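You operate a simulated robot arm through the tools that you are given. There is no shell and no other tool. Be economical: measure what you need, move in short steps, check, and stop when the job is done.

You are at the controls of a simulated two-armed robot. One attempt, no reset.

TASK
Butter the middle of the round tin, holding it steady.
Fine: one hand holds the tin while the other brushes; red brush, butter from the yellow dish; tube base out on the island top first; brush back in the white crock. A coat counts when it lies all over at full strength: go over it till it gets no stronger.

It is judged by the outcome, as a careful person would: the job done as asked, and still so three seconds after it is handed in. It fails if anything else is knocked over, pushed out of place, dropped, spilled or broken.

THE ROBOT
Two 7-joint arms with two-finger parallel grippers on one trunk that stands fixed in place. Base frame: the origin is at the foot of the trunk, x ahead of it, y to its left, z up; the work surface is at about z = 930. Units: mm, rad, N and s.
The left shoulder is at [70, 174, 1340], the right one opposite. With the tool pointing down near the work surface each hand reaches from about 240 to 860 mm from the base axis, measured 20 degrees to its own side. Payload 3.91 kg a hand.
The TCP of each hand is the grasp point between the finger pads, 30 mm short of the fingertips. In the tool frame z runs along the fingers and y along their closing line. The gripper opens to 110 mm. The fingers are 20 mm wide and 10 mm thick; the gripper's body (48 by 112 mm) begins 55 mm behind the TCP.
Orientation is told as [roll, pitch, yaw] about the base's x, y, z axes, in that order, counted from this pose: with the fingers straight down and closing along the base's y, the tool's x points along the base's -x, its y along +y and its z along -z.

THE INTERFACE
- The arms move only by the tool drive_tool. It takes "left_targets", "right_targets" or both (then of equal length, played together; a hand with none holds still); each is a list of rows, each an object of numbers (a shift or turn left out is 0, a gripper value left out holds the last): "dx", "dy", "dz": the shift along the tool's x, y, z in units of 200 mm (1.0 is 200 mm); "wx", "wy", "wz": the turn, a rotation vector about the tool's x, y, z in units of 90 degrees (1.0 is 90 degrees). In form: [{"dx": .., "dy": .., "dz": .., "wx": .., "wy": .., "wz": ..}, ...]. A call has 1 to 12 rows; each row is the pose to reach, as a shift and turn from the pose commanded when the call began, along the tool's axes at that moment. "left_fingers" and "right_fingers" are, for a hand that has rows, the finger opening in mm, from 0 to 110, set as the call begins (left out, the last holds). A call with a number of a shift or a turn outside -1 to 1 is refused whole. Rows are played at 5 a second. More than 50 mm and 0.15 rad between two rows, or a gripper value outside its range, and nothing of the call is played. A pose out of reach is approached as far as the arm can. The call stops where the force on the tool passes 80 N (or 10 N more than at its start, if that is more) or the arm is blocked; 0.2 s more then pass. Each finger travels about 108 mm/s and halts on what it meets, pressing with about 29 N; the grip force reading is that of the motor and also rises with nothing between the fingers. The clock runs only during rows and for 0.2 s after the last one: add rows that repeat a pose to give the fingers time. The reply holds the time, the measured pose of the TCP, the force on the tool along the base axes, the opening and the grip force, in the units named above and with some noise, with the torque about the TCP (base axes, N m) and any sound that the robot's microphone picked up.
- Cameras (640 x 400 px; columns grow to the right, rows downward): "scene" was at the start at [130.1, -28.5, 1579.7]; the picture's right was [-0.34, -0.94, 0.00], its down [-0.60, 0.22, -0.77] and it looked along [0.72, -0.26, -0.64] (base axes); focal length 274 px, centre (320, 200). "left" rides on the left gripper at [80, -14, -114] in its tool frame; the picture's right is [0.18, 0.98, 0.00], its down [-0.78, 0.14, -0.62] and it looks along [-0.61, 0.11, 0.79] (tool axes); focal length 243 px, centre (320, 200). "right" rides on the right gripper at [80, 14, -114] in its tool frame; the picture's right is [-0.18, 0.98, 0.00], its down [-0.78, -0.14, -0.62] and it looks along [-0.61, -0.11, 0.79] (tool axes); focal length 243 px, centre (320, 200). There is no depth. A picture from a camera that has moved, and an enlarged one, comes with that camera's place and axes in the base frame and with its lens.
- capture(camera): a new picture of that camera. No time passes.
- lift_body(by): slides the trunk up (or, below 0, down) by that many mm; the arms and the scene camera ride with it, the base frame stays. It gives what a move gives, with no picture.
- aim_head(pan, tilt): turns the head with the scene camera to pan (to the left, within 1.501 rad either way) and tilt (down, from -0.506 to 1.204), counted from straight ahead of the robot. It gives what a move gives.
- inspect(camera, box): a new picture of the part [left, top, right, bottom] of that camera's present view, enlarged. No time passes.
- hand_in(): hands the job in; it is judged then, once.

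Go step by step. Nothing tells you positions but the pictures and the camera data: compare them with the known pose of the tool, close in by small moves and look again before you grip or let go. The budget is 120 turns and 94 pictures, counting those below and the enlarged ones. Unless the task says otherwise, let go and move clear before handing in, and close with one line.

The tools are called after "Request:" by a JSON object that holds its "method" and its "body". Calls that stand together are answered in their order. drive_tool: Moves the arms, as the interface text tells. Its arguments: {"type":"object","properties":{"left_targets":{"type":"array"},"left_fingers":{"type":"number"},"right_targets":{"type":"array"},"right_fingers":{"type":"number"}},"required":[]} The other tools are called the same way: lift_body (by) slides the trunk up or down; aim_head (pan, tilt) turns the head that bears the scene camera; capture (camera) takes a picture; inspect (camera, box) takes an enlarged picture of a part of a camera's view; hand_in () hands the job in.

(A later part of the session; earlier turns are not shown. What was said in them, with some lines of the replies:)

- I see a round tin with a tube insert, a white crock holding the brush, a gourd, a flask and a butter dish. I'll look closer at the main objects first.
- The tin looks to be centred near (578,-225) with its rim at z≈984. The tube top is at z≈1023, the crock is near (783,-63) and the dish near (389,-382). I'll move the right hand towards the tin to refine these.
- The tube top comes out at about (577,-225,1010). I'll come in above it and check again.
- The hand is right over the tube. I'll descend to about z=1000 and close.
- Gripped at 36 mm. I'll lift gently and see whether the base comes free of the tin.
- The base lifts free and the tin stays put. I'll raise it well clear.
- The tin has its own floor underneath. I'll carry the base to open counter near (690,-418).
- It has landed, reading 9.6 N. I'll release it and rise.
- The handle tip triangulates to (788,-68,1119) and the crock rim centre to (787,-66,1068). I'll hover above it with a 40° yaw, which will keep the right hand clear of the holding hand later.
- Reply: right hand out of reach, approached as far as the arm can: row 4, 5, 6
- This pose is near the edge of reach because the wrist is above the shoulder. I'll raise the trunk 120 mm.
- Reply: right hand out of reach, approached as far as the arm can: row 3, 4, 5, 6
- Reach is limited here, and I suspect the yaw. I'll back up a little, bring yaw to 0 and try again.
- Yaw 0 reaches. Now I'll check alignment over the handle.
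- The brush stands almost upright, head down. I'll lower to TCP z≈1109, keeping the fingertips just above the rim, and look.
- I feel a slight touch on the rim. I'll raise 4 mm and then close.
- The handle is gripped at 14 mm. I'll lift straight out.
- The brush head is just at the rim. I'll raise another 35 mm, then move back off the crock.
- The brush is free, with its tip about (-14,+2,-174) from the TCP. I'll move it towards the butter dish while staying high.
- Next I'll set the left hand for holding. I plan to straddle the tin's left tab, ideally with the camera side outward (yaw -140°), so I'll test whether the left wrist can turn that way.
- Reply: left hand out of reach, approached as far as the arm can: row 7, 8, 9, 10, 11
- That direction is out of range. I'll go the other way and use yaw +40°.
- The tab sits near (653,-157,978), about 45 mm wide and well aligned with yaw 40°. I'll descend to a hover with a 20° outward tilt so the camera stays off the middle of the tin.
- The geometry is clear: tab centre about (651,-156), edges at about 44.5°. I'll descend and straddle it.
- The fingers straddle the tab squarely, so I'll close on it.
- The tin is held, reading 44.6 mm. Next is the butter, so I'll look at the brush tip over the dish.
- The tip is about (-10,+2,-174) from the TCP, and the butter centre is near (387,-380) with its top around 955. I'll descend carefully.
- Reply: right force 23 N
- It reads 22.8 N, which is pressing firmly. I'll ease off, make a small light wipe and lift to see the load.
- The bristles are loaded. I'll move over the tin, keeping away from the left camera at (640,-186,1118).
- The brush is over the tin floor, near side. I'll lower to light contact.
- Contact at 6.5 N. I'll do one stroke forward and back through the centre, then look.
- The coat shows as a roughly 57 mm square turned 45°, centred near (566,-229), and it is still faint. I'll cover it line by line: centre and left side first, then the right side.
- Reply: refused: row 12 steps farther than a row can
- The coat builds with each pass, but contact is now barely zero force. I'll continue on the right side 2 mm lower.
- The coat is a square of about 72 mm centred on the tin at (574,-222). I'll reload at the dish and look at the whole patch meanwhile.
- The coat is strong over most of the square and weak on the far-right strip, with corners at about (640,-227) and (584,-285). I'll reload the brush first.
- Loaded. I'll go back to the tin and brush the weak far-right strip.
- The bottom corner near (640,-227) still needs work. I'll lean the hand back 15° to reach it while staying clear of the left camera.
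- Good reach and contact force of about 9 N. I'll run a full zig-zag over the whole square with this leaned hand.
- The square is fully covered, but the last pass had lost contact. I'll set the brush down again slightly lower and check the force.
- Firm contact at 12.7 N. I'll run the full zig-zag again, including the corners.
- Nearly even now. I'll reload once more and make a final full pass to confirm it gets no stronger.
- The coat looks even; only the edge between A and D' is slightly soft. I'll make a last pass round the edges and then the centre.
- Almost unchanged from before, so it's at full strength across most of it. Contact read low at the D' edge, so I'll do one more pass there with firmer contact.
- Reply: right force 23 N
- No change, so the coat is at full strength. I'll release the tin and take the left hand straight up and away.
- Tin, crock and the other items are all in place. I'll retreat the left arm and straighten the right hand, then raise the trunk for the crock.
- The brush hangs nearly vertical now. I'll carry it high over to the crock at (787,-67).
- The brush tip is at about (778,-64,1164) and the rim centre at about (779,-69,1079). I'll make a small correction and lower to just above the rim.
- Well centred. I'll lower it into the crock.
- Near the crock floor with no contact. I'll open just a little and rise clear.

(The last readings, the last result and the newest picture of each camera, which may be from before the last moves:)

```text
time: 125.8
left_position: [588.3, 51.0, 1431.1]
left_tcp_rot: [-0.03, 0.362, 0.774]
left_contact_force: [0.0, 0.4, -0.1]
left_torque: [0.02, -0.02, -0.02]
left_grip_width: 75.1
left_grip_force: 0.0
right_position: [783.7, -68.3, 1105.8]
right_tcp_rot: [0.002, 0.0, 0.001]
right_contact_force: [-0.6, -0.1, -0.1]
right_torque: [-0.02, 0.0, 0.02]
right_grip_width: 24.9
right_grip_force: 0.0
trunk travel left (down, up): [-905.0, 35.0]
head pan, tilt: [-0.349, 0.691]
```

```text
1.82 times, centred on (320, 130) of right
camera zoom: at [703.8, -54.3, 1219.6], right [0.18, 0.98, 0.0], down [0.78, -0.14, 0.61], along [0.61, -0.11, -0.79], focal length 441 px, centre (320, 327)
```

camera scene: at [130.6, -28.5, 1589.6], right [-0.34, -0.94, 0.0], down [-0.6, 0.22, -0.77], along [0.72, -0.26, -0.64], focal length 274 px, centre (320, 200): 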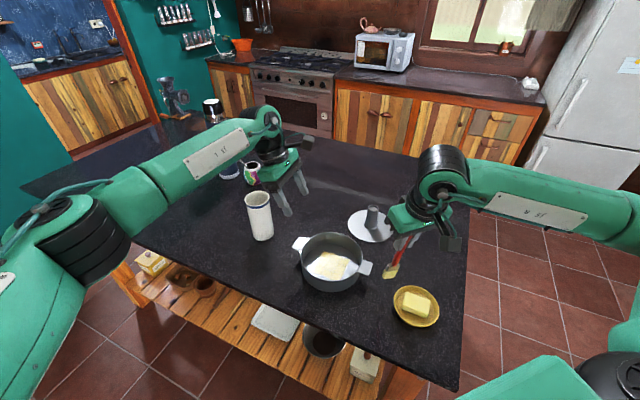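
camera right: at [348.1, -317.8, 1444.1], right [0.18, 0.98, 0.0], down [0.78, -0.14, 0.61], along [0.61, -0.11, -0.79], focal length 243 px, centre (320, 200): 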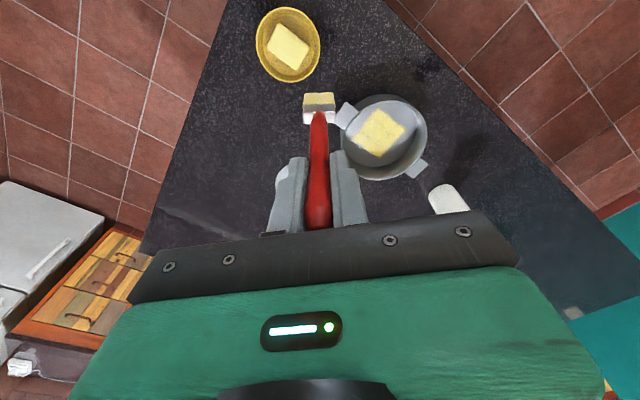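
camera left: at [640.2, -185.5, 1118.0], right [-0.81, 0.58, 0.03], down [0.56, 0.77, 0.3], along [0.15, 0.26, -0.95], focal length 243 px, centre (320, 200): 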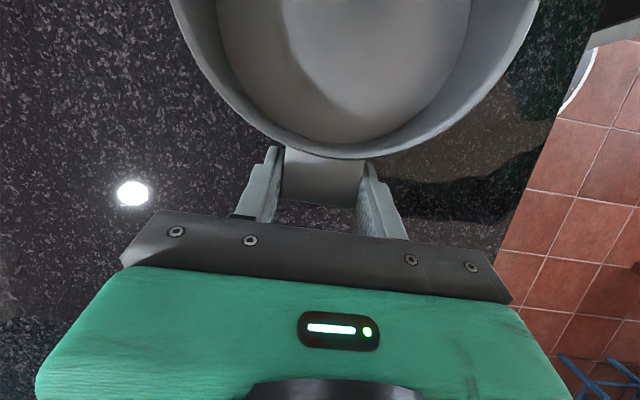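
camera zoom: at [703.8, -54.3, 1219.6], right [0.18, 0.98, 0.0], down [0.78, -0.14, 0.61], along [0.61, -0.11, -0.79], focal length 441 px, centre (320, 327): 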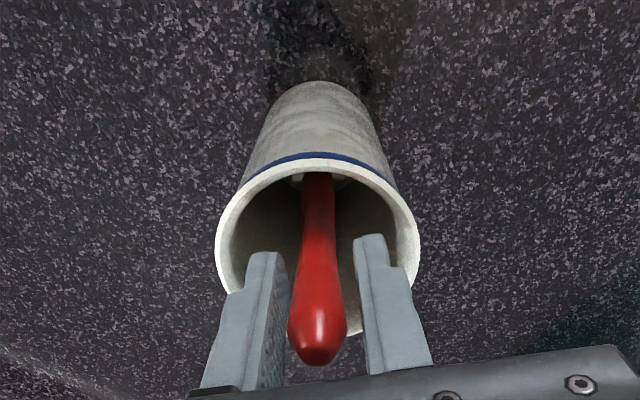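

Released cleanly. I'll rise and back away.

Request:
{"method": "drive_tool", "body": {"right_targets": [{"dz": -0.05}, {"dz": -0.12}, {"dz": -0.25}, {"dz": -0.45}, {"dz": -0.65}, {"dz": -0.8}, {"dx": 0.2, "dy": -0.1, "dz": -0.8}, {"dx": 0.4, "dy": -0.2, "dz": -0.8}, {"dx": 0.6, "dy": -0.35, "dz": -0.8}, {"dx": 0.8, "dy": -0.5, "dz": -0.8}, {"dx": 1.0, "dy": -0.6, "dz": -0.8}, {"dx": 1.0, "dy": -0.6, "dz": -0.8}]}}

Request:
{"method": "drive_tool", "body": {"right_targets": [{"dx": 0.2, "dy": -0.15}, {"dx": 0.4, "dy": -0.3}, {"dx": 0.6, "dy": -0.45}, {"dx": 0.6, "dy": -0.45}]}}

Request:
{"method": "capture", "body": {"camera": "scene"}}

Request:
{"method": "inspect", "body": {"camera": "scene", "box": [200, 120, 400, 320]}}

```text
time: 128.4
left_position: [588.2, 52.2, 1430.6]
left_tcp_rot: [-0.031, 0.362, 0.772]
left_contact_force: [-0.2, -0.5, -0.1]
left_torque: [-0.05, -0.01, -0.01]
left_grip_width: 75.1
left_grip_force: 0.1
right_position: [583.9, -190.9, 1267.0]
right_tcp_rot: [0.0, -0.001, 0.004]
right_contact_force: [-0.4, 0.4, 0.7]
right_torque: [-0.03, 0.02, -0.02]
right_grip_width: 25.3
right_grip_force: 0.1
trunk travel left (down, up): [-905.0, 35.0]
head pan, tilt: [-0.349, 0.691]
```

```text
time: 129.4
left_position: [586.5, 51.4, 1429.9]
left_tcp_rot: [-0.031, 0.362, 0.774]
left_contact_force: [-0.6, 0.0, -0.1]
left_torque: [-0.03, 0.03, 0.0]
left_grip_width: 75.1
left_grip_force: 0.0
right_position: [464.7, -283.8, 1266.7]
right_tcp_rot: [0.0, 0.001, 0.002]
right_contact_force: [0.5, -0.8, -0.2]
right_torque: [0.01, 0.01, -0.01]
right_grip_width: 25.4
right_grip_force: 0.0
trunk travel left (down, up): [-905.0, 35.0]
head pan, tilt: [-0.349, 0.691]
```

```text
5 pictures are left
camera scene: at [130.7, -28.0, 1709.6], right [-0.34, -0.94, 0.0], down [-0.6, 0.22, -0.77], along [0.72, -0.26, -0.64], focal length 274 px, centre (320, 200)
```

scene: 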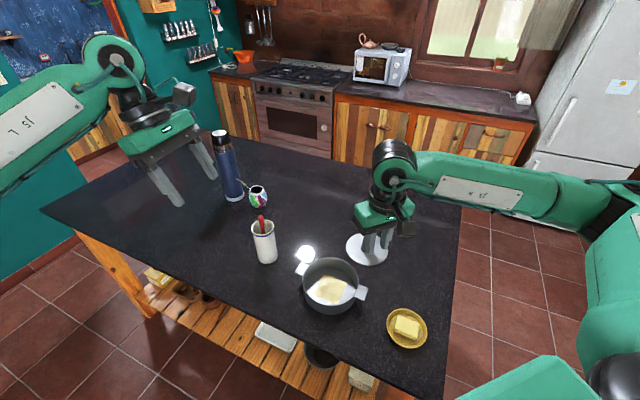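

```text
2.00 times, centred on (300, 220) of scene
camera zoom: at [130.7, -28.0, 1709.6], right [-0.34, -0.94, 0.0], down [-0.6, 0.22, -0.77], along [0.72, -0.26, -0.64], focal length 548 px, centre (360, 160)
```

zoom: 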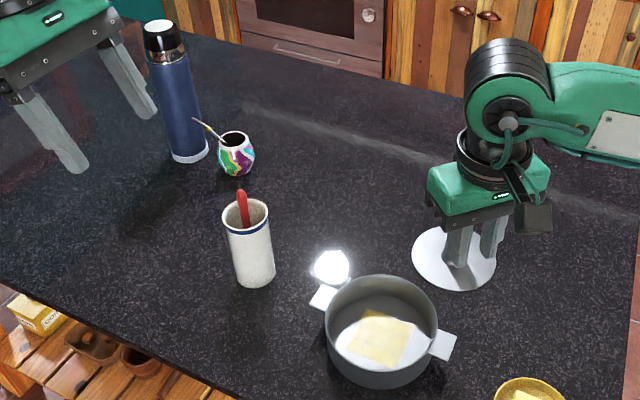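

The butter coat is even, the tube base stands on the island, the brush is back in the crock and both hands are empty and clear, so I'm handing in.

Request:
{"method": "hand_in", "body": {}}

```text
The job is handed in.
```

The middle of the tin is buttered to an even coat that stopped getting stronger. The left hand held the tin throughout. The tube base is on the island top, the red brush is back in the white crock, and nothing else looked disturbed in the last picture.
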